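You operate a simulated robot arm through the tools that you are given. There is no shell and no other tool. Be economical: measure what you need, move in short steps, check, and stop when the job is done.

You run a simulated robot arm. Do the job below in one go: nothing can be reset, and whatever is moved stays where it is left.

Task
Plug in the red and green leads; set both dials by the card.
Fine: red lead plug into the torch socket, green lead plug into the earth socket; the plug on the grey cable stays out and the set switched off.
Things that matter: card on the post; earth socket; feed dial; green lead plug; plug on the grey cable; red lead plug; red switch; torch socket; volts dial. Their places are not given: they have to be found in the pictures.

The check looks at the end state, three seconds after you hand in, the way a careful person would. Anything else that was tipped, shoved, dropped, spilled or broken makes it a failure.

Robot
A 7-joint arm with a two-finger parallel gripper, fixed in place. Base frame: the origin is at the foot of the arm, x ahead of it, y to its left, z up. Lengths are in mm, angles in degrees, forces in N, time in s.
With the tool pointing down near the work surface it reaches from about 200 to 740 mm from the base axis. Its first joint turns from -166.0 to 166.0 degrees. Payload 1.57 kg.
Tool frame: the origin (TCP) lies between the finger pads and is the grasp point; the fingertips stand 30 mm ahead of it; z points along the fingers, y is the line along which they close. Largest opening 110 mm; finger width 24, thickness 12; the body of the gripper, 48 by 112 mm, starts 78 mm behind the TCP.
Orientation is told as [roll, pitch, yaw] about the base's x, y, z axes, in that order, counted from this pose: with the fingers straight down and closing along the base's y, the tool's x points along the base's -x, its y along +y and its z along -z.

Tools
- The arm moves only by the tool send_rows. Its argument "series" is a list of rows, each an object (a shift or turn left out is 0, a gripper value left out holds the last) with "translation": the shift along the tool's x, y, z in units of 100 mm (1.0 is 100 mm), a list of three; "delta_rot": the turn, a rotation vector about the tool's x, y, z in units of 60 degrees (1.0 is 60 degrees), a list of three; "gripper": the closure in counts, from 0 (fully open) to 255 (shut). In form: [{"translation": [x, y, z], "delta_rot": [wx, wy, wz], "gripper": gripper}, ...]. A call has 1 to 20 rows; each row is the pose to reach, as a shift and turn from the pose commanded when the call began, along the tool's axes at that moment. A call with a number of a shift or a turn outside -1 to 1 is refused whole. A row lasts 0.2 s, in which the tool goes at most 50 mm and 8.6 degrees; a call with a longer step from one row to the next is refused whole, and so is a gripper value outside its range. Where a pose cannot be reached the arm comes as near as it can. A force on the tool above 40 N (or 10 N above the force at the start of the call, whichever is more), or a blocked arm, ends the call early, and 0.2 s more pass. Each finger travels about 45 mm/s and halts on what it meets, pressing with about 39 N; the grip force reading is that of the motor and also rises with nothing between the fingers. The clock runs only during rows and for 0.2 s after the last one: add rows that repeat a pose to give the fingers time. The reply holds the time, the measured pose of the TCP, the force on the tool along the base axes, the opening and the grip force, in the units named above and with some noise, with the torque about the TCP (base axes, N m) and any sound that the robot's microphone picked up.
- Cameras (640 x 400 px; columns grow to the right, rows downward): "scene" is fixed at [48.5, 499.9, 1505.1]; the picture's right is [0.09, -1.00, 0.00], its down [-0.83, -0.07, -0.55] and it looks along [0.55, 0.05, -0.83] (base axes); focal length 311 px, centre (320, 200). "wrist" rides on the gripper at [70, 16, -141] in the tool frame; the picture's right is [-0.23, 0.97, 0.00], its down [-0.85, -0.20, -0.48] and it looks along [-0.47, -0.11, 0.88] (tool axes); focal length 222 px, centre (320, 200).
- snapshot(camera): a new picture of that camera. It takes no simulated time.
- move_column(by): slides the trunk up (or, below 0, down) by that many mm; the arm rides with it, the base frame stays. It gives what a move gives, with no picture.
- point_at(camera, pixels): for up to 12 pixels [column, row] of the newest picture of that camera ("zoom" is the newest enlarged one), the place [x, y, z] in the base frame of the surface seen there, good to about 3 mm. It takes no simulated time.
- close_up(camera, box): a new picture of the part [left, top, right, bottom] of that camera's present view, enlarged. It takes no simulated time.
- job_done(): hands the job in; it is judged then, once.

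Go step by step. Measure first, check grasps and placings, and put right what went wrong. The budget is 80 turns and 54 pictures, counting those below and the enlarged ones. Unless the task says otherwise, let go and move clear before handing in, and close with one line.

The tools are called after ">>>" as name(argument=value, ...) on one line, values as JSON. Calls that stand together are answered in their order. send_rows: Moves the arm, as the interface text tells. Its arguments: {"type":"object","properties":{"series":{"type":"array","items":{"type":"object","properties":{"translation":{"type":"array","items":{"type":"number"}},"delta_rot":{"type":"array","items":{"type":"number"}},"gripper":{"type":"number"}}}}},"required":["series"]} The other tools are called the same way: move_column (by) slides the trunk up or down; snapshot (camera) takes a picture; point_at (camera, pixels) gives the place of the surface under pixels of a picture; close_up (camera, box) takes an enlarged picture of a part of a camera's view; job_done () hands the job in.

At the start:

```text
time: 0.0
tcp_pos: [411.8, 295.4, 1113.7]
tcp_rot: [0.1, 0.0, 0.0]
force: [0.1, -0.4, 0.6]
ft_torque: [0.02, -0.01, 0.0]
opening: 110.0
grip_force: 0.1
trunk travel left (down, up): [-525.0, 65.0]
```

scene: 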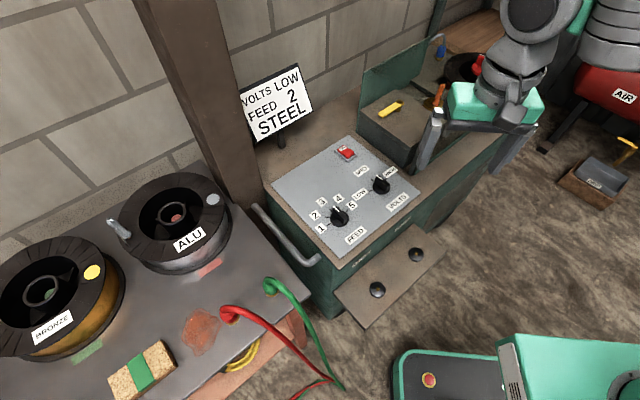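
wrist: 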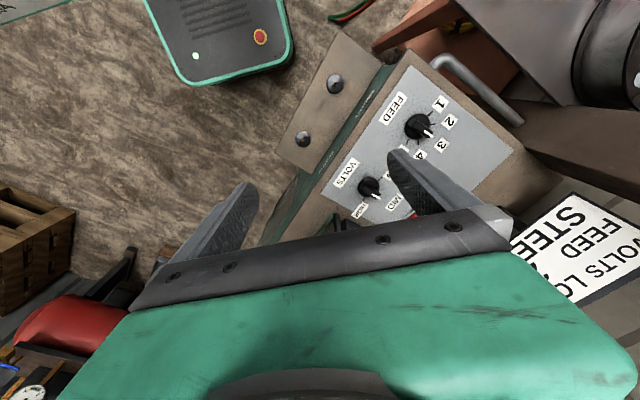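

The card at (275,100) reads VOLTS LOW, FEED 2, STEEL. I will enlarge the panel, the lower shelf with the two sockets and the leads.

>>> close_up(camera="scene", box=[260, 130, 440, 250])

>>> close_up(camera="scene", box=[190, 230, 460, 400])

>>> close_up(camera="scene", box=[340, 0, 540, 130])

```text
3.33 times, centred on (350, 190) of scene
```

zoom: 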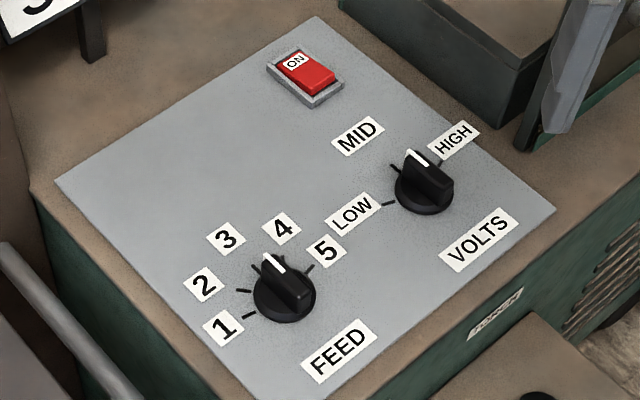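

```text
2.35 times, centred on (325, 315) of scene
```

zoom: 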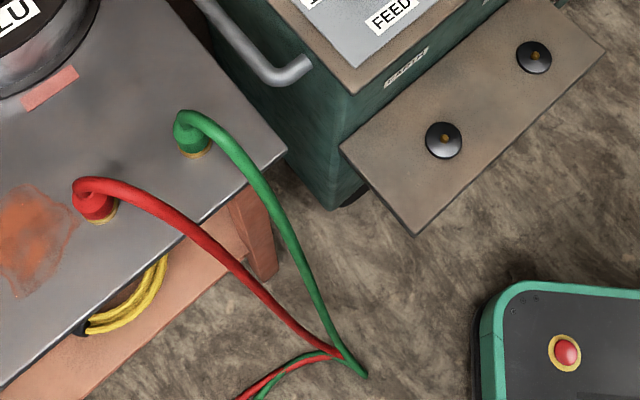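

```text
3.08 times, centred on (440, 65) of scene
```

zoom: 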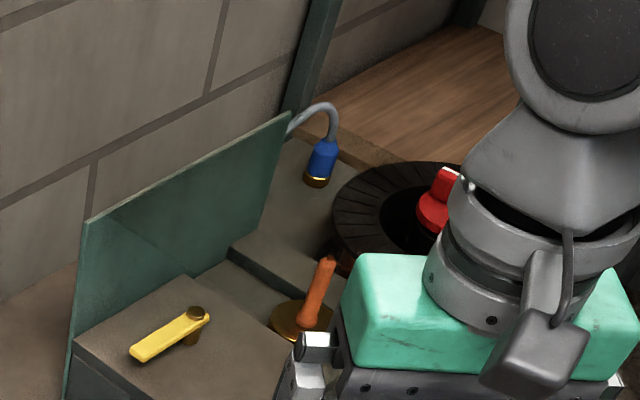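

The left socket seems to be labelled EARTH and the right one TORCH. I will enlarge the labels to confirm and measure places in that picture.

>>> close_up(camera="scene", box=[330, 195, 450, 305])

>>> point_at(camera="scene", pixels=[[377, 289], [416, 254], [345, 300], [425, 262], [339, 218], [381, 186], [346, 153], [330, 205], [290, 215], [380, 210], [300, 190], [365, 160]])

>>> close_up(camera="scene", box=[200, 260, 320, 340])

>>> point_at(camera="zoom", pixels=[[160, 300], [200, 300], [165, 350], [150, 260], [400, 160], [420, 190], [370, 140], [450, 130], [100, 330], [380, 260], [480, 50], [250, 300]])

```text
3.64 times, centred on (390, 250) of scene
```

zoom: 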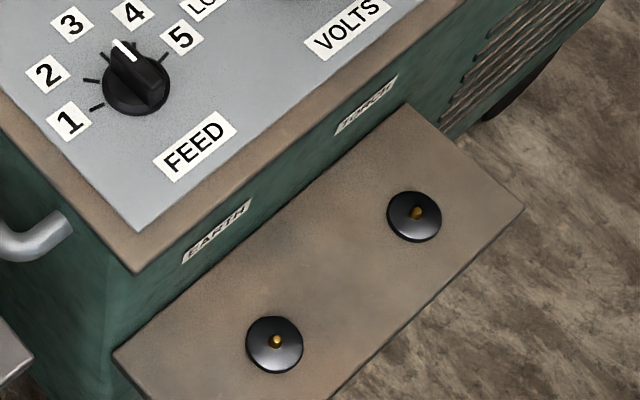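

```text
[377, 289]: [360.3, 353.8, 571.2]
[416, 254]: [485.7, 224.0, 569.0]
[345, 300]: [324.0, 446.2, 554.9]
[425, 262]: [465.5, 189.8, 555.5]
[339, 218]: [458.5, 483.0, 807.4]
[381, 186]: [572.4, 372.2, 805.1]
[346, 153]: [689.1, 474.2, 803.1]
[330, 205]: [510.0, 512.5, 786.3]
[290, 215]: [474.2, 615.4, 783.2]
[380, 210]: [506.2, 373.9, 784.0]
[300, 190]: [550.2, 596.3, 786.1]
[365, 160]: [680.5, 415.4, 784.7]
```

```text
5.00 times, centred on (260, 300) of scene
```

zoom: 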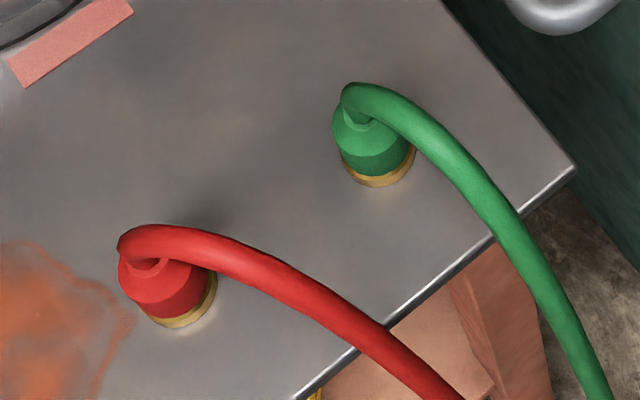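

```text
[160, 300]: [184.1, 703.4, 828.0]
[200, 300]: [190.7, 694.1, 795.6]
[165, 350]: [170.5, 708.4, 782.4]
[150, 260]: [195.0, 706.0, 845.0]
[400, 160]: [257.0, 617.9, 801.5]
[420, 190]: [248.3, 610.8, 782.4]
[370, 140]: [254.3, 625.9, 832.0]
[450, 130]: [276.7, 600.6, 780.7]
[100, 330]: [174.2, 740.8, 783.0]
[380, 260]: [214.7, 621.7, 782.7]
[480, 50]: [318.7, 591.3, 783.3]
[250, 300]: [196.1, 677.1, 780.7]
```

EARTH is the left socket (about 360,354,570), TORCH the right one (486,224,569). I will lower the trunk a bit and look at the dials with the wrist camera.

>>> move_column(by=-150)

>>> send_rows(series=[{"translation": [-0.1, 0.3, 0]}, {"translation": [-0.2, 0.6, 0]}, {"translation": [-0.3, 0.9, 0]}, {"translation": [-0.4, 1.0, 0]}, {"translation": [-0.4, 1.0, 0]}])

>>> snapshot(camera="wrist")

```text
time: 1.8
tcp_pos: [412.9, 296.6, 962.9]
tcp_rot: [-0.1, 0.0, 0.0]
force: [0.2, -0.8, 0.2]
ft_torque: [0.02, 0.02, 0.03]
opening: 110.0
grip_force: 0.0
trunk travel left (down, up): [-375.0, 215.0]
```

```text
time: 3.0
tcp_pos: [452.3, 397.0, 963.1]
tcp_rot: [0.0, -0.1, 0.1]
force: [0.1, -0.6, 0.5]
ft_torque: [0.03, 0.0, 0.01]
opening: 109.8
grip_force: 0.0
trunk travel left (down, up): [-375.0, 215.0]
```

```text
46 pictures are left
```

wrist: 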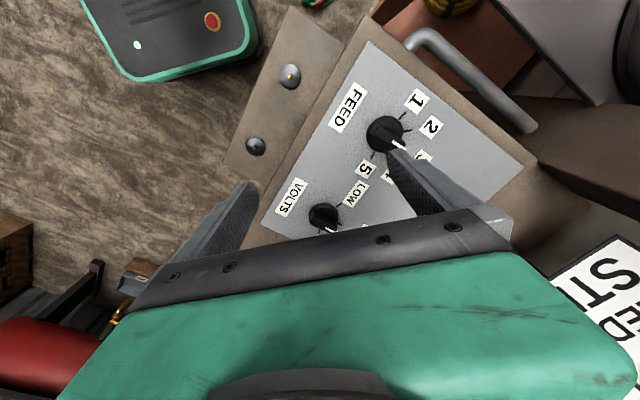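

The feed knob is at (385,133) and the volts knob at (323,215) in the wrist view. I enlarge both to measure pointers and ticks.

>>> close_up(camera="scene", box=[310, 190, 366, 235])

>>> point_at(camera="zoom", pixels=[[320, 200], [310, 240]])

>>> close_up(camera="wrist", box=[345, 80, 455, 190])

```text
8.89 times, centred on (338, 212) of scene
```

zoom: 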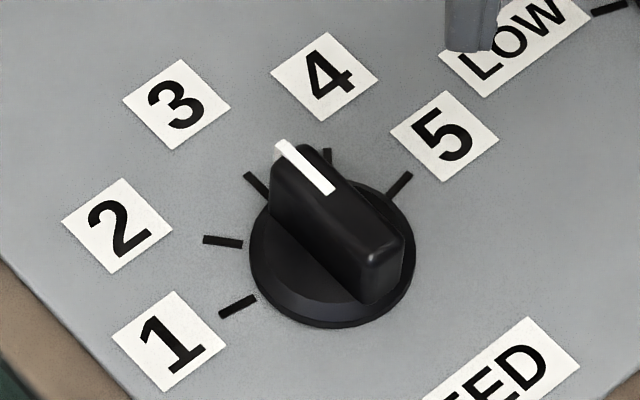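

```text
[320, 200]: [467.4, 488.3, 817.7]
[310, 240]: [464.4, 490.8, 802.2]
```

```text
3.64 times, centred on (400, 135) of wrist
```

zoom: 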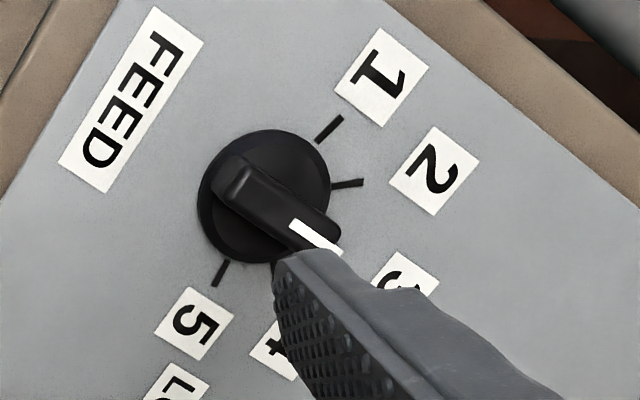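

Feed points at 3 now. I measure ticks, bar ends and disk rim in this zoom.

>>> point_at(camera="zoom", pixels=[[329, 129], [348, 183], [220, 273], [240, 180], [275, 205], [318, 233], [250, 140], [205, 195], [325, 175], [240, 258], [410, 170], [409, 278]])

>>> close_up(camera="scene", box=[350, 160, 406, 205])

>>> point_at(camera="zoom", pixels=[[320, 200], [300, 240], [340, 160]])

```text
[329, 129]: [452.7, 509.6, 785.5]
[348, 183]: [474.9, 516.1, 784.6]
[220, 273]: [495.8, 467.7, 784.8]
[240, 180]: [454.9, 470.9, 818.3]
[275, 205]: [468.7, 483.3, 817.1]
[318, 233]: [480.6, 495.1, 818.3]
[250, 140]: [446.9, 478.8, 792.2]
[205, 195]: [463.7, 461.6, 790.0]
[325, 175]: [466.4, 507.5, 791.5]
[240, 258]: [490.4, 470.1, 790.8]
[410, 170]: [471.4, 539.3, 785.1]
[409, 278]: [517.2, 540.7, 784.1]
```

```text
8.89 times, centred on (378, 182) of scene
```

zoom: 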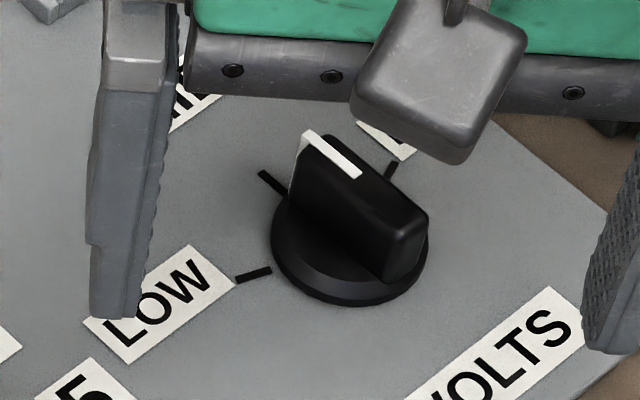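

```text
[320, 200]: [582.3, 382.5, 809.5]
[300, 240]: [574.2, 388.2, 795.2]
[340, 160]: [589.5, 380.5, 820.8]
```

The feed knob is centred near (469.5,484.5), bar top at z 818, and points at 43°; tick 2 is near 82°. I move above it, turned 43°.

>>> send_rows(series=[{"translation": [-0.03, 0.15, 0], "delta_rot": [0, 0, -0.12], "gripper": 116}, {"translation": [-0.06, 0.3, 0], "delta_rot": [0, 0, -0.24]}, {"translation": [-0.09, 0.45, 0.1], "delta_rot": [0, 0, -0.36]}, {"translation": [-0.12, 0.6, 0.3], "delta_rot": [0, 0, -0.48]}, {"translation": [-0.15, 0.75, 0.5], "delta_rot": [0, 0, -0.6]}, {"translation": [-0.175, 0.875, 0.7], "delta_rot": [0, 0, -0.717]}, {"translation": [-0.175, 0.875, 0.83], "delta_rot": [0, 0, -0.717]}, {"translation": [-0.175, 0.875, 0.83], "delta_rot": [0, 0, -0.717]}])

>>> snapshot(camera="wrist")

```text
time: 4.8
tcp_pos: [470.0, 483.6, 880.7]
tcp_rot: [0.0, 0.0, 43.1]
force: [0.5, -0.2, -0.1]
ft_torque: [0.02, 0.01, -0.01]
opening: 59.9
grip_force: 0.0
trunk travel left (down, up): [-375.0, 215.0]
```

```text
42 pictures are left
```

wrist: 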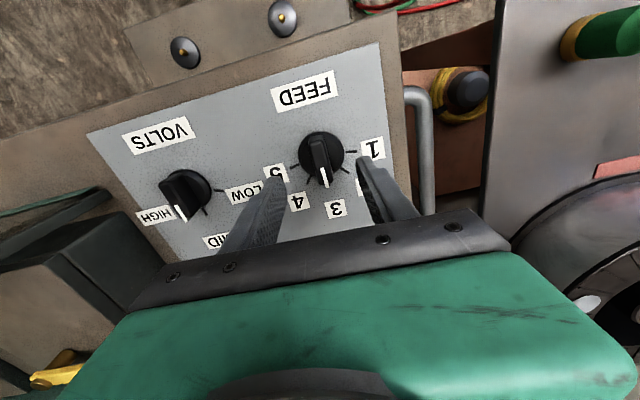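

The bar sits aligned between the fingers at (320,160). I measure the volts dial from here, then go down.

>>> close_up(camera="wrist", box=[130, 145, 274, 235])

>>> send_rows(series=[{"translation": [0, 0, 0.25]}, {"translation": [0, 0, 0.45]}, {"translation": [0, 0, 0.54]}, {"translation": [0, 0, 0.54]}])

```text
4.44 times, centred on (202, 190) of wrist
```

zoom: 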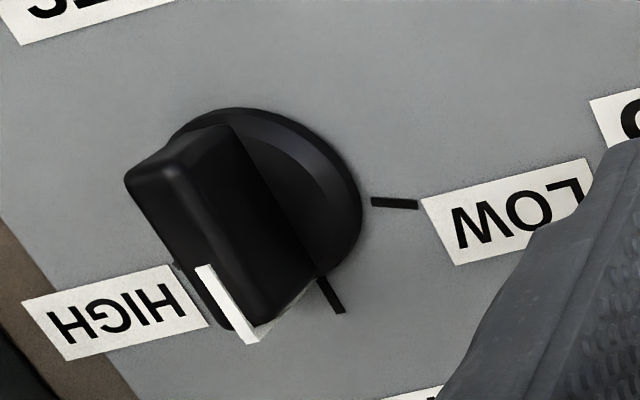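

```text
time: 5.8
tcp_pos: [469.9, 483.8, 826.9]
tcp_rot: [-0.1, 0.0, 43.0]
force: [-0.8, 0.0, 0.6]
ft_torque: [0.0, 0.02, 0.0]
opening: 60.0
grip_force: 0.1
trunk travel left (down, up): [-375.0, 215.0]
```

No contact. I read the volts knob places from the zoom and close the fingers on the feed bar.

>>> point_at(camera="zoom", pixels=[[395, 203], [330, 294], [185, 275], [160, 170], [225, 140], [200, 250], [250, 250], [245, 115], [355, 200], [300, 260], [280, 190]])

>>> send_rows(series=[{"gripper": 160}, {"gripper": 200}, {"gripper": 255}, {"gripper": 255}, {"gripper": 255}, {"gripper": 255}])

```text
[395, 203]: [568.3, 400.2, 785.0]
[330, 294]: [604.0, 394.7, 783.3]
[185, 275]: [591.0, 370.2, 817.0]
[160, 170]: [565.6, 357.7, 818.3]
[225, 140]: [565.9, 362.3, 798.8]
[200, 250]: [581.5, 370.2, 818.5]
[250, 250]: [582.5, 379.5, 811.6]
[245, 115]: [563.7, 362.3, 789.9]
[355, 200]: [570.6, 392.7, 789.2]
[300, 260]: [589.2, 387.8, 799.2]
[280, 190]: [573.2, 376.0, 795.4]
```

```text
time: 7.2
tcp_pos: [469.7, 483.5, 826.5]
tcp_rot: [0.0, 0.0, 43.0]
force: [-0.9, 1.5, -0.6]
ft_torque: [0.22, -0.02, 0.04]
opening: 15.9
grip_force: 31.8
trunk travel left (down, up): [-375.0, 215.0]
```

The bar is gripped at 15.9 mm. I turn +39° toward 2.

>>> send_rows(series=[{"delta_rot": [0, 0, -0.1]}, {"delta_rot": [0, 0, -0.2]}, {"delta_rot": [0, 0, -0.3]}, {"delta_rot": [0, 0, -0.4]}, {"delta_rot": [0, 0, -0.5]}, {"delta_rot": [0, 0, -0.6]}, {"delta_rot": [0, 0, -0.65]}, {"delta_rot": [0, 0, -0.65]}])

>>> snapshot(camera="wrist")

```text
time: 8.9
tcp_pos: [469.7, 483.3, 827.2]
tcp_rot: [0.0, 0.1, 82.0]
force: [3.5, 4.5, -1.2]
ft_torque: [1.11, -0.13, 0.03]
opening: 15.9
grip_force: 32.0
trunk travel left (down, up): [-375.0, 215.0]
```

```text
40 pictures are left
```

wrist: 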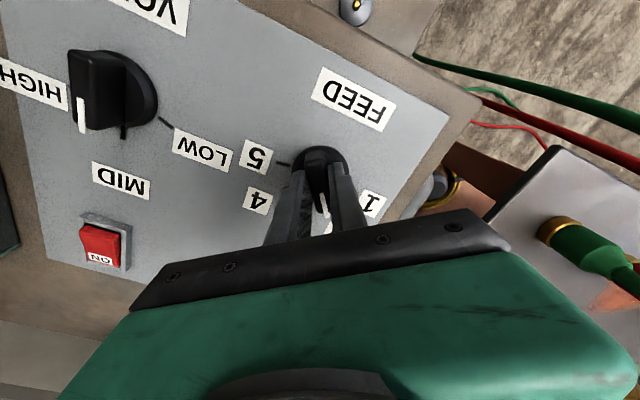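

The feed bar now points between 1 and 3 labels, i.e. at 2. I release, rise and look.

>>> send_rows(series=[{"gripper": 200}, {"gripper": 150}, {"gripper": 116}, {"gripper": 116}, {"translation": [0, 0, -0.3], "gripper": 116}, {"translation": [0, 0, -0.6]}, {"translation": [0, 0, -0.9]}, {"translation": [0, 0, -0.9]}])

>>> close_up(camera="scene", box=[310, 145, 410, 235])

>>> close_up(camera="wrist", box=[100, 60, 400, 260])

```text
time: 10.8
tcp_pos: [470.8, 481.9, 917.7]
tcp_rot: [0.0, 0.0, 82.0]
force: [0.3, -0.2, 0.3]
ft_torque: [-0.02, -0.01, 0.0]
opening: 59.8
grip_force: 0.1
trunk travel left (down, up): [-375.0, 215.0]
```

```text
4.44 times, centred on (360, 190) of scene
```

zoom: 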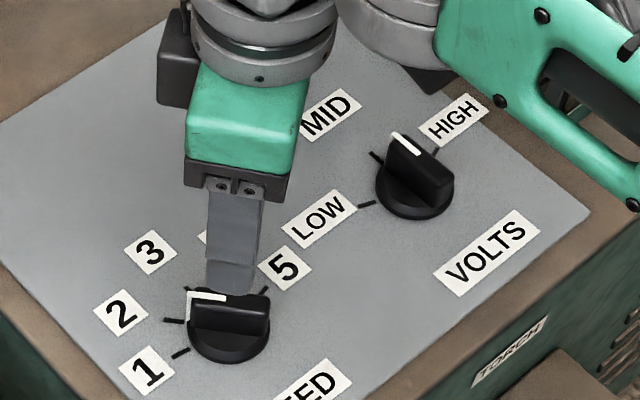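

```text
2.00 times, centred on (250, 160) of wrist
```

zoom: 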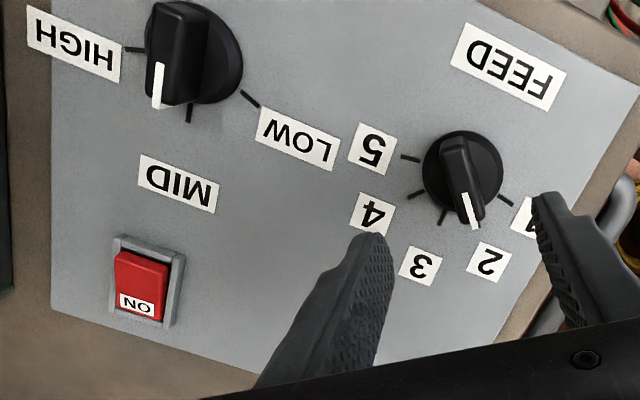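

The feed now points at 2. I check numerically for both dials.

>>> point_at(camera="zoom", pixels=[[506, 201], [443, 216], [416, 195], [410, 158], [465, 200], [473, 221], [133, 50], [189, 113], [249, 98], [159, 70], [157, 100], [450, 150]])

>>> point_at(camera="zoom", pixels=[[170, 15], [190, 15], [175, 85], [240, 60], [228, 90], [215, 15], [440, 170], [500, 165], [490, 195], [460, 132], [425, 165], [440, 195]])

```text
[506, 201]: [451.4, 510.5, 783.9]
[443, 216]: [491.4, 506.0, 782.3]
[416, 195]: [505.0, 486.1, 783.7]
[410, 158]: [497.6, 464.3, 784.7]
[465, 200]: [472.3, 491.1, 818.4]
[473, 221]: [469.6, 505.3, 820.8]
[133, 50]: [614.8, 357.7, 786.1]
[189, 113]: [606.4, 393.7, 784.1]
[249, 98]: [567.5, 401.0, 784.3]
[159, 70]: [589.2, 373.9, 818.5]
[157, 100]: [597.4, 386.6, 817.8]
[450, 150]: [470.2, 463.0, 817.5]
```

```text
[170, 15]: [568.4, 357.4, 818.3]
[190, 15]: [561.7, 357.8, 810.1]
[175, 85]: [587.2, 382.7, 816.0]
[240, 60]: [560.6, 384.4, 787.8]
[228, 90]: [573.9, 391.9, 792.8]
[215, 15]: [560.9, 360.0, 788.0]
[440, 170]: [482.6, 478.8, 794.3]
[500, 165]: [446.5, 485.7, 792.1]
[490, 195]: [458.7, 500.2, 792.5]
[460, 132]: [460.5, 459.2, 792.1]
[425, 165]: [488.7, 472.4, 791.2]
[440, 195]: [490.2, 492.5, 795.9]
```

The tick fits give feed 2 at 85° and the bar was left at about 82°. I regrip it at 85° to trim it, then release.

>>> send_rows(series=[{"translation": [-0.02, 0, 0.3], "delta_rot": [0, 0, -0.05]}, {"translation": [-0.02, 0, 0.6], "delta_rot": [0, 0, -0.05]}, {"translation": [-0.02, 0, 0.91], "delta_rot": [0, 0, -0.05]}, {"translation": [-0.02, 0, 0.91], "delta_rot": [0, 0, -0.05], "gripper": 180}, {"translation": [-0.02, 0, 0.91], "delta_rot": [0, 0, -0.05], "gripper": 255}, {"translation": [-0.02, 0, 0.91], "delta_rot": [0, 0, -0.05], "gripper": 255}, {"translation": [-0.02, 0, 0.91], "delta_rot": [0, 0, -0.05], "gripper": 255}, {"translation": [-0.02, 0, 0.91], "delta_rot": [0, 0, -0.05], "gripper": 255}, {"translation": [-0.02, 0, 0.91], "delta_rot": [0, 0, -0.05], "gripper": 255}])

>>> send_rows(series=[{"gripper": 200}, {"gripper": 150}, {"gripper": 116}, {"gripper": 116}, {"translation": [0, 0, -0.3], "gripper": 116}, {"translation": [0, 0, -0.6]}, {"translation": [0, 0, -0.9]}, {"translation": [0, 0, -0.9]}])

```text
time: 12.8
tcp_pos: [468.7, 484.7, 825.8]
tcp_rot: [0.0, 0.0, 85.0]
force: [2.7, -1.7, -1.4]
ft_torque: [0.69, -0.13, 0.0]
opening: 16.2
grip_force: 31.8
trunk travel left (down, up): [-375.0, 215.0]
```

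```text
time: 14.6
tcp_pos: [468.3, 485.9, 918.9]
tcp_rot: [-0.1, 0.1, 84.9]
force: [-0.3, 0.8, -0.2]
ft_torque: [0.0, 0.01, -0.02]
opening: 60.1
grip_force: 0.0
trunk travel left (down, up): [-375.0, 215.0]
```

Now I move towards the volts dial (582,371.5), turning back to 45°.

>>> send_rows(series=[{"translation": [0.1, -0.12, 0], "delta_rot": [0, 0, 0.13]}, {"translation": [0.2, -0.24, 0], "delta_rot": [0, 0, 0.26]}, {"translation": [0.3, -0.36, 0], "delta_rot": [0, 0, 0.39]}, {"translation": [0.4, -0.48, 0], "delta_rot": [0, 0, 0.52]}, {"translation": [0.52, -0.615, 0], "delta_rot": [0, 0, 0.667]}, {"translation": [0.52, -0.615, 0], "delta_rot": [0, 0, 0.667]}])

```text
refused: row 5 steps farther than a row can; nothing moved
```

>>> send_rows(series=[{"translation": [0.1, -0.12, 0], "delta_rot": [0, 0, 0.13]}, {"translation": [0.2, -0.24, 0], "delta_rot": [0, 0, 0.26]}, {"translation": [0.3, -0.36, 0], "delta_rot": [0, 0, 0.39]}, {"translation": [0.4, -0.48, 0], "delta_rot": [0, 0, 0.52]}, {"translation": [0.5, -0.6, 0], "delta_rot": [0, 0, 0.65]}, {"translation": [0.52, -0.615, 0], "delta_rot": [0, 0, 0.667]}, {"translation": [0.52, -0.615, 0], "delta_rot": [0, 0, 0.667]}])

```text
time: 16.1
tcp_pos: [526.8, 427.1, 916.8]
tcp_rot: [0.1, -0.1, 44.9]
force: [-0.8, 0.2, -0.4]
ft_torque: [0.0, 0.0, -0.05]
opening: 60.1
grip_force: 0.0
trunk travel left (down, up): [-375.0, 215.0]
```

I go on to above the volts dial and check by picture before going down.

>>> send_rows(series=[{"translation": [0, -0.3, 0]}, {"translation": [0, -0.6, 0]}, {"translation": [0, -0.784, 0.2]}, {"translation": [0, -0.784, 0.4]}, {"translation": [0, -0.784, 0.4]}])

>>> snapshot(camera="wrist")

>>> close_up(camera="scene", box=[300, 60, 480, 250])

```text
time: 17.4
tcp_pos: [581.0, 371.7, 874.5]
tcp_rot: [0.0, 0.0, 45.1]
force: [0.0, 0.3, 0.2]
ft_torque: [-0.03, -0.04, 0.02]
opening: 59.8
grip_force: 0.0
trunk travel left (down, up): [-375.0, 215.0]
```

```text
37 pictures are left
```

wrist: 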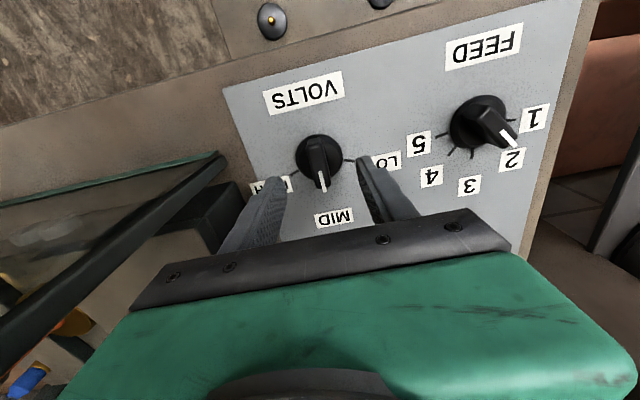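

```text
2.11 times, centred on (390, 155) of scene
```

zoom: 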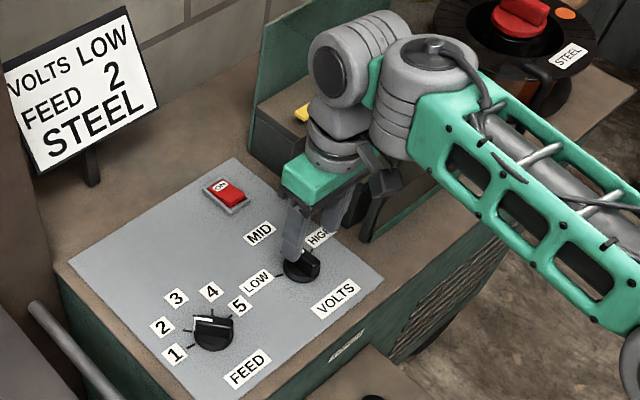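

The bar is between the fingers. The box wall at wrist (220,155)-(100,260) is close; I measure its clearance.

>>> point_at(camera="wrist", pixels=[[218, 157], [150, 215], [60, 290], [210, 200], [235, 190], [200, 220], [100, 190], [160, 250]])

```text
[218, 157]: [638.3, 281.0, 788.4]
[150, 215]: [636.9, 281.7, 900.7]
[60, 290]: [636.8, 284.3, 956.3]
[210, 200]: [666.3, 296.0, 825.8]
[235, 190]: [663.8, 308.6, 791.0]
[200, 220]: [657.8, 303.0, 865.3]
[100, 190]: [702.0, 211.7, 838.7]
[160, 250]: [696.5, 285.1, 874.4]
```

Clearance to the screen edge (637,281) is enough. I go down and close on the volts bar, then turn 45° first and check.

>>> send_rows(series=[{"translation": [0, 0, 0.25]}, {"translation": [0, 0, 0.48]}, {"translation": [0, 0, 0.48], "gripper": 180}, {"translation": [0, 0, 0.48], "gripper": 255}, {"translation": [0, 0, 0.48], "gripper": 255}, {"translation": [0, 0, 0.48], "gripper": 255}, {"translation": [0, 0, 0.48], "gripper": 255}, {"translation": [0, 0, 0.48], "gripper": 255}])

>>> send_rows(series=[{"delta_rot": [0, 0, -0.12]}, {"delta_rot": [0, 0, -0.24]}, {"delta_rot": [0, 0, -0.36]}, {"delta_rot": [0, 0, -0.48]}, {"delta_rot": [0, 0, -0.6]}, {"delta_rot": [0, 0, -0.72]}, {"delta_rot": [0, 0, -0.8]}])

>>> close_up(camera="scene", box=[300, 60, 480, 250])

```text
time: 19.1
tcp_pos: [582.6, 371.3, 828.3]
tcp_rot: [-0.1, 0.1, 45.0]
force: [-1.1, 1.1, -1.2]
ft_torque: [0.33, -0.07, 0.04]
opening: 15.8
grip_force: 32.1
trunk travel left (down, up): [-375.0, 215.0]
```

```text
time: 20.8
tcp_pos: [583.3, 370.2, 827.8]
tcp_rot: [0.0, -0.1, 93.0]
force: [14.5, -21.8, 1.0]
ft_torque: [-0.54, -0.27, -0.01]
opening: 16.1
grip_force: 31.2
trunk travel left (down, up): [-375.0, 215.0]
```

```text
2.11 times, centred on (390, 155) of scene
```

zoom: 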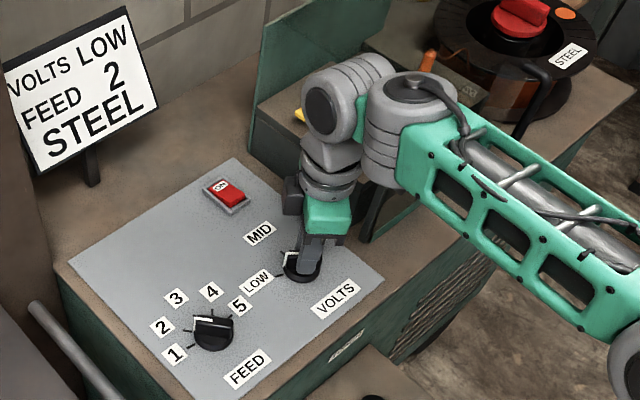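

There is a 26 N side load at the fingertips with little torque, so it is a small centring error and not the camera touching. I release, recentre by regripping, and look at the screen clearance.

>>> send_rows(series=[{"gripper": 220}, {"gripper": 190}, {"gripper": 190}])

>>> snapshot(camera="wrist")

```text
time: 21.6
tcp_pos: [582.4, 372.2, 827.6]
tcp_rot: [0.0, 0.0, 93.0]
force: [0.8, 0.4, 0.5]
ft_torque: [-0.01, -0.02, -0.01]
opening: 28.0
grip_force: 0.1
trunk travel left (down, up): [-375.0, 215.0]
```

```text
34 pictures are left
```

wrist: 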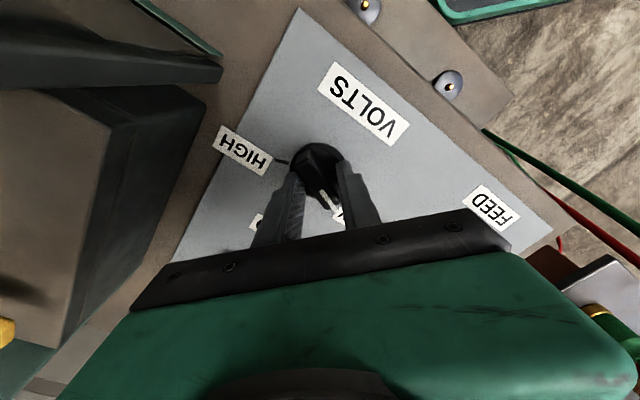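

The screen is left of the camera with room. I shift the centre slightly, regrip at 93° and turn to 115°.

>>> send_rows(series=[{"translation": [0.02, -0.01, 0], "gripper": 190}, {"translation": [0.02, -0.01, 0], "gripper": 255}, {"translation": [0.02, -0.01, 0], "gripper": 255}, {"translation": [0.02, -0.01, 0], "gripper": 255}, {"translation": [0.02, -0.01, 0], "delta_rot": [0, 0, -0.1]}, {"translation": [0.02, -0.01, 0], "delta_rot": [0, 0, -0.2]}, {"translation": [0.02, -0.01, 0], "delta_rot": [0, 0, -0.3]}, {"translation": [0.02, -0.01, 0], "delta_rot": [0, 0, -0.367]}, {"translation": [0.02, -0.01, 0], "delta_rot": [0, 0, -0.367]}])

```text
time: 23.6
tcp_pos: [583.4, 369.0, 827.2]
tcp_rot: [0.1, 0.0, 115.1]
force: [8.9, 3.1, 1.4]
ft_torque: [0.37, 0.03, -0.09]
opening: 16.0
grip_force: 31.8
trunk travel left (down, up): [-375.0, 215.0]
```

The volts knob is turned to 115° with little load. I release, rise and check.

>>> send_rows(series=[{"gripper": 200}, {"gripper": 150}, {"gripper": 130}, {"gripper": 130}, {"translation": [0, 0, -0.3]}, {"translation": [0, 0, -0.6]}, {"translation": [0, 0, -0.95]}, {"translation": [0, 0, -0.95]}])

>>> close_up(camera="scene", box=[310, 145, 410, 235])

>>> snapshot(camera="wrist")

```text
time: 25.4
tcp_pos: [584.2, 370.3, 921.8]
tcp_rot: [0.1, 0.0, 115.0]
force: [-0.6, -0.1, -1.2]
ft_torque: [0.03, 0.0, -0.01]
opening: 54.0
grip_force: 0.0
trunk travel left (down, up): [-375.0, 215.0]
```

```text
4.44 times, centred on (360, 190) of scene
```

zoom: 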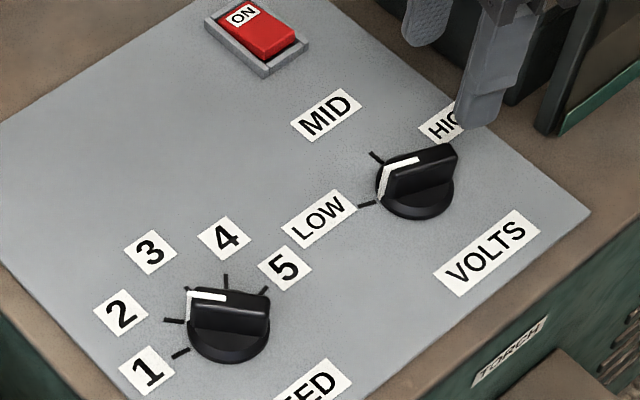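

```text
32 pictures are left
```

wrist: 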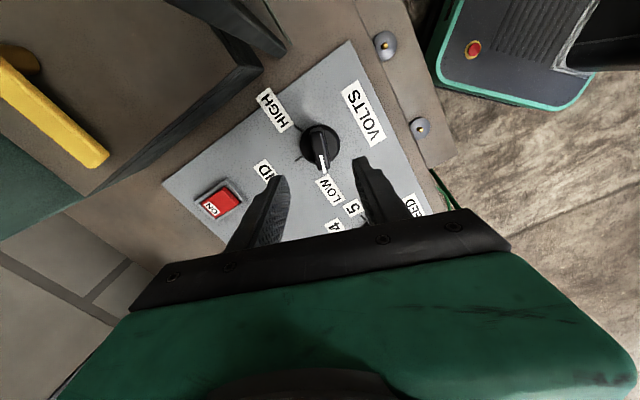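

Volts is at LOW and feed at 2, and the switch is untouched. Now I move back towards the bench to look at the plugs.

>>> send_rows(series=[{"translation": [-0.12, 0.1, -0.1], "delta_rot": [0, 0, 0.1]}, {"translation": [-0.25, 0.2, -0.2], "delta_rot": [0, 0, 0.2]}, {"translation": [-0.38, 0.33, -0.3], "delta_rot": [0, 0, 0.3]}, {"translation": [-0.5, 0.44, -0.4], "delta_rot": [0, 0, 0.4]}, {"translation": [-0.63, 0.55, -0.5], "delta_rot": [0, 0, 0.5]}, {"translation": [-0.75, 0.665, -0.5], "delta_rot": [0, 0, 0.6]}, {"translation": [-0.75, 0.665, -0.5], "delta_rot": [0, 0, 0.667], "gripper": 90}])

```text
time: 26.9
tcp_pos: [490.2, 410.1, 973.0]
tcp_rot: [0.0, 0.1, 74.9]
force: [-0.8, 0.5, -0.1]
ft_torque: [0.02, -0.04, 0.01]
opening: 71.1
grip_force: 0.1
trunk travel left (down, up): [-375.0, 215.0]
```

>>> send_rows(series=[{"translation": [-0.04, 0.3, 0]}, {"translation": [-0.08, 0.6, 0]}, {"translation": [-0.1, 0.9, 0]}, {"translation": [-0.1, 1.0, 0]}])

>>> send_rows(series=[{"translation": [-0.02, 0.3, 0]}, {"translation": [-0.06, 0.6, 0]}, {"translation": [-0.06, 0.8, 0]}, {"translation": [-0.06, 1.0, 0]}, {"translation": [-0.06, 1.0, 0]}])

>>> snapshot(camera="wrist")

```text
time: 27.9
tcp_pos: [395.8, 445.5, 972.5]
tcp_rot: [-0.1, 0.0, 75.0]
force: [0.2, 0.8, 0.6]
ft_torque: [0.0, 0.0, -0.03]
opening: 71.1
grip_force: 0.1
trunk travel left (down, up): [-375.0, 215.0]
```

```text
time: 29.1
tcp_pos: [301.2, 476.8, 970.5]
tcp_rot: [0.0, 0.1, 75.0]
force: [-1.2, -0.1, 0.0]
ft_torque: [0.0, -0.02, 0.0]
opening: 71.4
grip_force: 0.0
trunk travel left (down, up): [-375.0, 215.0]
```

```text
31 pictures are left
```

wrist: 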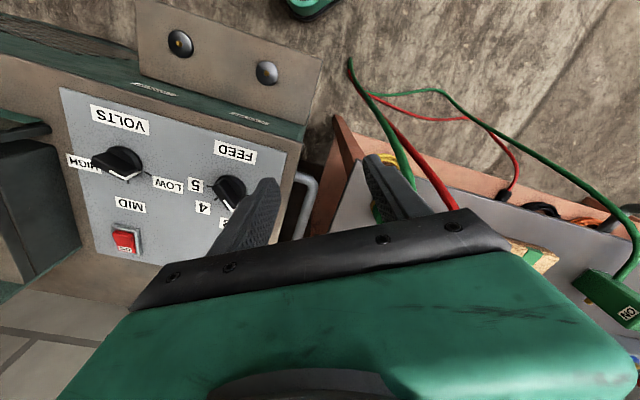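

The green plug is hidden by the right finger. I use the scene camera to get plug axis and cable course.

>>> close_up(camera="scene", box=[210, 265, 290, 335])

>>> snapshot(camera="scene")

```text
5.71 times, centred on (250, 300) of scene
```

zoom: 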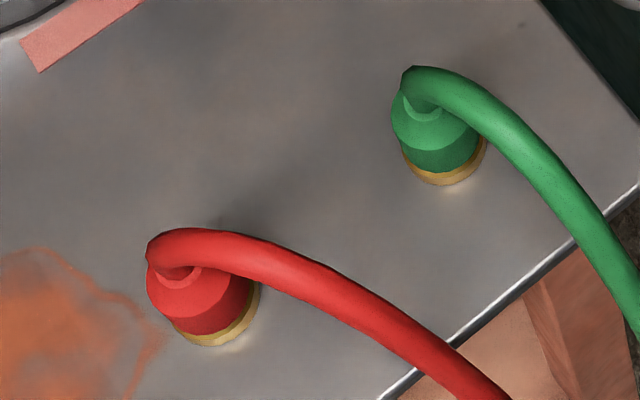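

```text
29 pictures are left
```

scene: 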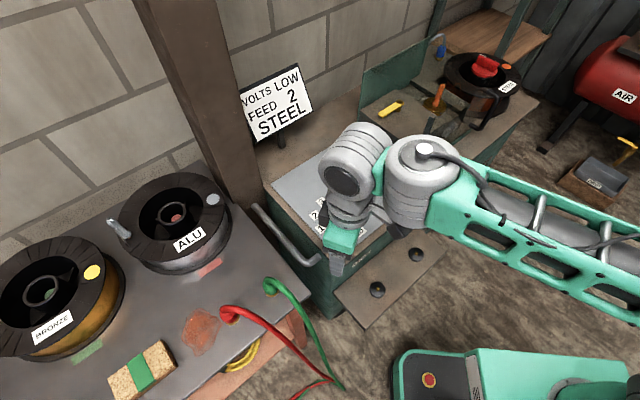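

>>> point_at(camera="zoom", pixels=[[445, 150], [408, 130], [470, 140], [445, 182], [405, 155], [483, 150], [430, 105], [420, 75], [480, 100], [560, 190], [420, 95], [600, 260]])

>>> point_at(camera="zoom", pixels=[[205, 315], [155, 300], [245, 300], [210, 343], [255, 305], [180, 285], [155, 240], [230, 245], [330, 290], [450, 370], [170, 255], [200, 240]])

```text
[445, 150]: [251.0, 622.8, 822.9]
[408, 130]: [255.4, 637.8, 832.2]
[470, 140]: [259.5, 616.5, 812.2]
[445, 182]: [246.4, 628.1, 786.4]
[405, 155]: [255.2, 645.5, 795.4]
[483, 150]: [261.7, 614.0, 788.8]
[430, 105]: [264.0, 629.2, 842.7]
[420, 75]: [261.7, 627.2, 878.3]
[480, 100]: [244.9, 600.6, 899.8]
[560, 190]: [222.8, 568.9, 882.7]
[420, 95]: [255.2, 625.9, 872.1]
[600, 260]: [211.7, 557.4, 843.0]
```

```text
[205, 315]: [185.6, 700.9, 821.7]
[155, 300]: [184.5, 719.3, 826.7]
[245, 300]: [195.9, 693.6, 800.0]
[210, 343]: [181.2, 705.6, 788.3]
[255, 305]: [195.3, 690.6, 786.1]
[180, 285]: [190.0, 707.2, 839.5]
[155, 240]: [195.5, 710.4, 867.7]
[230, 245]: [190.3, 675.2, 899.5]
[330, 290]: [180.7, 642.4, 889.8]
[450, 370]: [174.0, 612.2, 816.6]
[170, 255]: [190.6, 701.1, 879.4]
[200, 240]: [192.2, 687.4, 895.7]
```

The green plug axis is about (263.5,631), the red one (198,708), 35 mm across, standing 783–842, with cables arching to z 900 toward -125° and -102°. I measure the cabinet wall and sockets too.

>>> point_at(camera="wrist", pixels=[[180, 43], [267, 72], [250, 117], [155, 88], [140, 55], [220, 80], [310, 125], [300, 105], [178, 55], [265, 83], [290, 60], [182, 30]])

>>> close_up(camera="wrist", box=[130, 0, 330, 125])

```text
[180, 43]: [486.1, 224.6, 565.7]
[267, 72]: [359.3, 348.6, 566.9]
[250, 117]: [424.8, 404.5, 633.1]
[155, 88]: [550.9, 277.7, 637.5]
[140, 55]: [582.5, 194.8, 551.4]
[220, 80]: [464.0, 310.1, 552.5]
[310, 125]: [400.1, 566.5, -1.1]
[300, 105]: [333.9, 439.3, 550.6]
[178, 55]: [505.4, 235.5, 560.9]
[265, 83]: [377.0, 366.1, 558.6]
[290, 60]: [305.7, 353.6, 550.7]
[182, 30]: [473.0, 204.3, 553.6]
```

```text
3.20 times, centred on (230, 62) of wrist
```

zoom: 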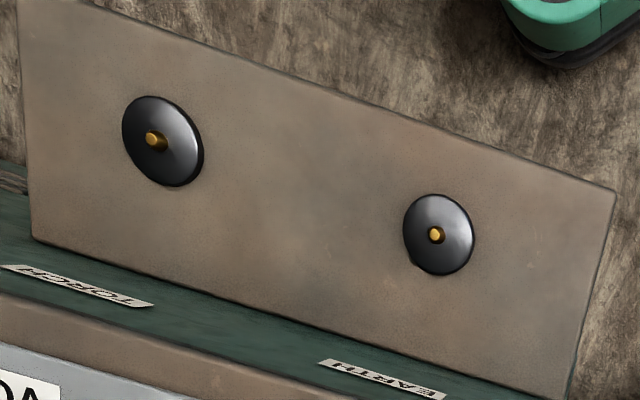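

Sockets are dark domes with a brass pin in the middle, so the plugs slip over the pins. I measure the pins and rims precisely.

>>> point_at(camera="zoom", pixels=[[152, 138], [434, 235], [125, 130], [201, 155], [150, 99], [178, 183], [406, 235], [472, 240], [435, 198], [440, 272]])

```text
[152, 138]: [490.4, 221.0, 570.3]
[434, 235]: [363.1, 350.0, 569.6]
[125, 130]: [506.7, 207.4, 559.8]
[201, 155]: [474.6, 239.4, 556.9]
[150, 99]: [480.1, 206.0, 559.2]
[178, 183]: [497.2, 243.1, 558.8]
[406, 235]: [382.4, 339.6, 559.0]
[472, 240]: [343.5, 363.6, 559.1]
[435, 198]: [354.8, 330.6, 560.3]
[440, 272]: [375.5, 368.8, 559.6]
```

Earth pin is about (363,351), torch pin (489,223.5), wall 81 mm behind them. I go over the green plug, at yaw 55 so the cable lies between the fingers.

>>> send_rows(series=[{"translation": [-0.2, 0.11, 0], "delta_rot": [0, 0, 0.08]}, {"translation": [-0.4, 0.22, 0], "delta_rot": [0, 0, 0.16]}, {"translation": [-0.6, 0.33, 0], "delta_rot": [0, 0, 0.24]}, {"translation": [-0.8, 0.44, 0], "delta_rot": [0, 0, 0.333]}, {"translation": [-0.9, 0.5, 0], "delta_rot": [0, 0, 0.333]}, {"translation": [-0.9, 0.5, 0], "delta_rot": [0, 0, 0.333]}])

>>> snapshot(camera="wrist")

```text
time: 30.6
tcp_pos: [276.5, 577.2, 972.5]
tcp_rot: [0.0, 0.0, 55.0]
force: [-0.4, -0.9, -0.3]
ft_torque: [0.01, 0.04, 0.01]
opening: 71.2
grip_force: 0.1
trunk travel left (down, up): [-375.0, 215.0]
```

```text
27 pictures are left
```

wrist: 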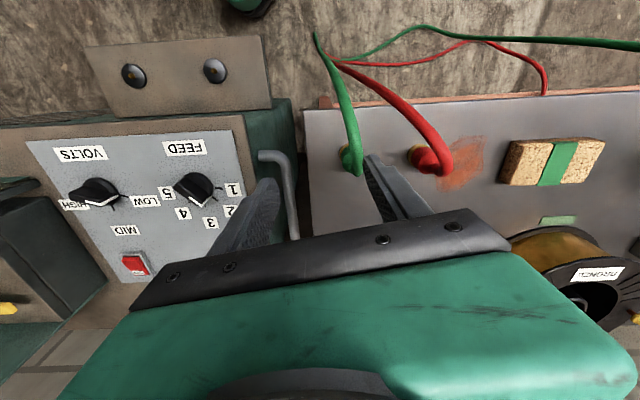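

>>> send_rows(series=[{"translation": [-0.18, 0.2, 0]}, {"translation": [-0.366, 0.415, 0]}, {"translation": [-0.366, 0.415, 0]}])

>>> snapshot(camera="wrist")

```text
time: 31.4
tcp_pos: [263.3, 612.2, 968.8]
tcp_rot: [0.1, -0.1, 54.9]
force: [0.4, 0.0, 0.2]
ft_torque: [0.03, 0.0, -0.02]
opening: 71.3
grip_force: 0.0
out of reach, approached as far as the arm can: row 2, 3
trunk travel left (down, up): [-375.0, 215.0]
```

```text
26 pictures are left
```

wrist: 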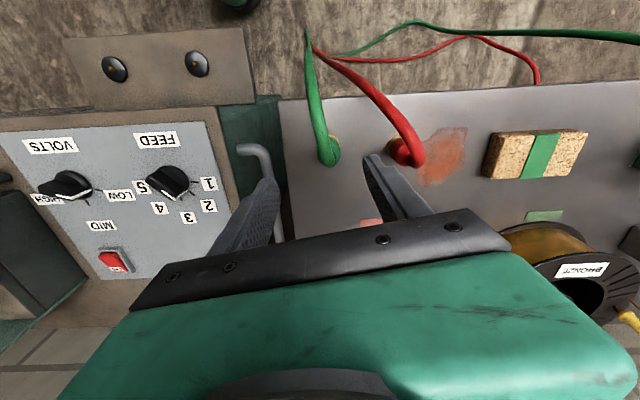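

The reach ran out at this height. I try 35 mm lower (tips still above the cable) to see if the reach grows.

>>> send_rows(series=[{"translation": [0, 0, 0.2]}, {"translation": [0, 0, 0.35]}, {"translation": [0, 0, 0.35]}, {"translation": [0, 0, 0.35]}])

```text
time: 32.4
tcp_pos: [264.5, 610.2, 933.3]
tcp_rot: [0.0, 0.0, 55.0]
force: [-0.4, -0.1, 0.2]
ft_torque: [-0.03, 0.01, 0.01]
opening: 71.2
grip_force: 0.0
trunk travel left (down, up): [-375.0, 215.0]
```

>>> send_rows(series=[{"translation": [-0.08, 0.06, 0]}, {"translation": [-0.165, 0.128, 0]}, {"translation": [-0.165, 0.128, 0]}])

>>> snapshot(camera="wrist")

```text
time: 33.1
tcp_pos: [258.6, 624.7, 932.0]
tcp_rot: [0.1, 0.1, 55.1]
force: [0.0, -0.7, 0.3]
ft_torque: [0.0, -0.01, 0.02]
opening: 71.3
grip_force: 0.1
out of reach, approached as far as the arm can: row 2, 3
trunk travel left (down, up): [-375.0, 215.0]
```

```text
25 pictures are left
```

wrist: 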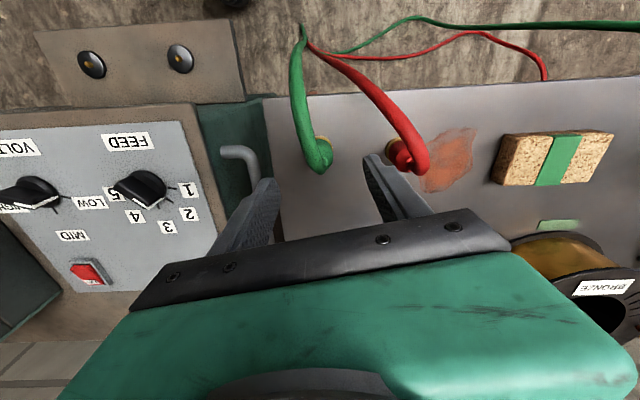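

Reach grows as the arm goes lower relative to its trunk, so I raise the trunk 210 mm and bring the tool back down.

>>> move_column(by=210)

>>> send_rows(series=[{"translation": [0, 0, 0.4]}, {"translation": [0, 0, 0.8]}, {"translation": [0, 0, 1.0]}])

>>> send_rows(series=[{"translation": [0, 0, 0.4]}, {"translation": [0, 0, 0.8]}, {"translation": [0, 0, 1.0]}, {"translation": [0, 0, 1.0]}])

```text
time: 35.4
tcp_pos: [260.4, 625.0, 1140.9]
tcp_rot: [0.0, 0.0, 55.0]
force: [-0.3, 0.2, -0.5]
ft_torque: [0.01, -0.01, -0.01]
opening: 71.3
grip_force: 0.0
trunk travel left (down, up): [-585.0, 5.0]
```

```text
time: 36.2
tcp_pos: [259.0, 626.3, 1041.2]
tcp_rot: [0.0, -0.1, 55.0]
force: [-0.4, -0.1, -0.4]
ft_torque: [-0.03, 0.0, 0.01]
opening: 71.1
grip_force: 0.1
trunk travel left (down, up): [-585.0, 5.0]
```

```text
time: 37.2
tcp_pos: [260.2, 624.5, 940.8]
tcp_rot: [0.0, 0.0, 55.0]
force: [0.2, 0.0, 0.2]
ft_torque: [-0.01, 0.01, 0.0]
opening: 71.4
grip_force: 0.0
trunk travel left (down, up): [-585.0, 5.0]
```

>>> send_rows(series=[{"translation": [-0.073, 0.009, 0.05]}, {"translation": [-0.073, 0.009, 0.05]}])

>>> close_up(camera="wrist", box=[200, 60, 460, 230])

>>> point_at(camera="zoom", pixels=[[290, 230], [270, 205], [300, 180], [240, 150], [310, 245]])

```text
time: 37.8
tcp_pos: [262.1, 631.7, 936.4]
tcp_rot: [0.0, 0.1, 55.0]
force: [-0.3, -0.5, 0.3]
ft_torque: [-0.02, 0.02, 0.01]
opening: 71.3
grip_force: 0.1
trunk travel left (down, up): [-585.0, 5.0]
```

```text
2.35 times, centred on (330, 145) of wrist
```

zoom: 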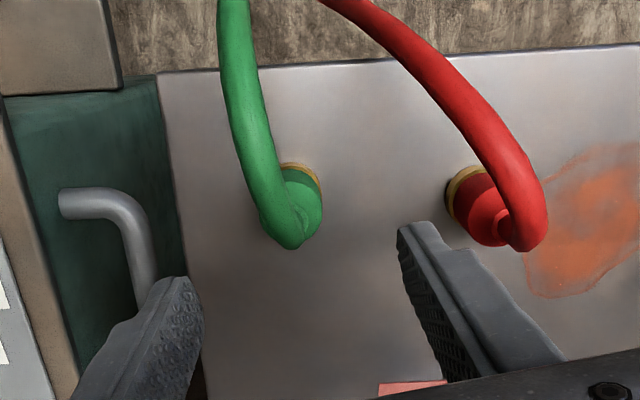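

```text
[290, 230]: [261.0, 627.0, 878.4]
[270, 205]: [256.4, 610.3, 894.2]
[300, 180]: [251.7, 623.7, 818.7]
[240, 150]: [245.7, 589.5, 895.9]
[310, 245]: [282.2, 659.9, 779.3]
```

The green cable lies between the fingers, and the plug is centred on the TCP. I go straight down to TCP z≈834 and close.

>>> send_rows(series=[{"translation": [0, 0, 0.3]}, {"translation": [0, 0, 0.6]}, {"translation": [0, 0, 0.8]}, {"translation": [0, 0, 0.95]}, {"translation": [0, 0, 1.0]}, {"translation": [0, 0, 1.0]}])

>>> snapshot(camera="wrist")

```text
time: 39.2
tcp_pos: [263.8, 632.5, 836.2]
tcp_rot: [0.0, -0.1, 55.0]
force: [0.3, 0.2, -0.3]
ft_torque: [0.02, -0.01, -0.01]
opening: 71.4
grip_force: 0.1
trunk travel left (down, up): [-585.0, 5.0]
```

```text
23 pictures are left
```

wrist: 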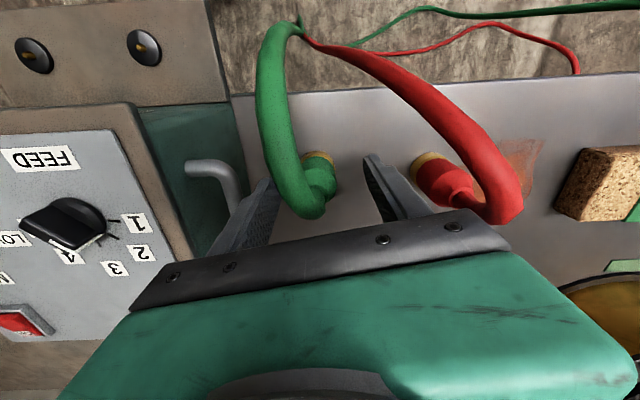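

The plug stands midway between the fingers. I close.

>>> send_rows(series=[{"gripper": 130}, {"gripper": 150}, {"gripper": 170}, {"gripper": 200}, {"gripper": 255}, {"gripper": 255}, {"gripper": 255}])

>>> send_rows(series=[{"translation": [0, 0, -0.1]}, {"translation": [0, 0, -0.3]}, {"translation": [0, 0, -0.5]}, {"translation": [0, 0, -0.6]}, {"translation": [0, 0, -0.6]}])

>>> close_up(camera="scene", box=[190, 200, 350, 340])

```text
time: 40.8
tcp_pos: [263.9, 632.6, 837.6]
tcp_rot: [0.0, 0.0, 55.1]
force: [-0.7, -0.9, 1.4]
ft_torque: [0.07, -0.01, 0.05]
opening: 29.5
grip_force: 39.0
trunk travel left (down, up): [-585.0, 5.0]
```

```text
time: 42.0
tcp_pos: [264.0, 632.4, 896.9]
tcp_rot: [0.0, 0.0, 55.0]
force: [-0.2, 0.6, -0.6]
ft_torque: [0.01, 0.03, 0.03]
opening: 29.6
grip_force: 38.8
trunk travel left (down, up): [-585.0, 5.0]
```

```text
2.86 times, centred on (270, 270) of scene
```

zoom: 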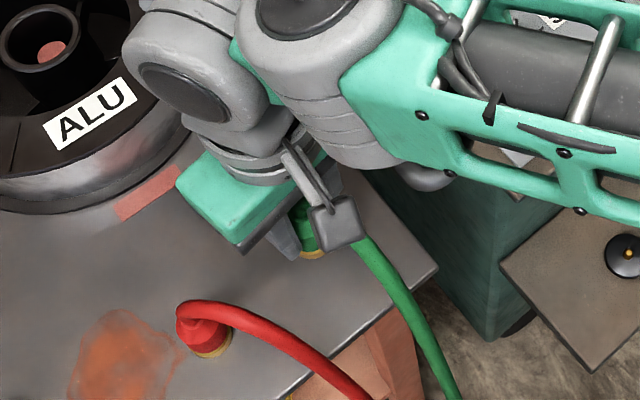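

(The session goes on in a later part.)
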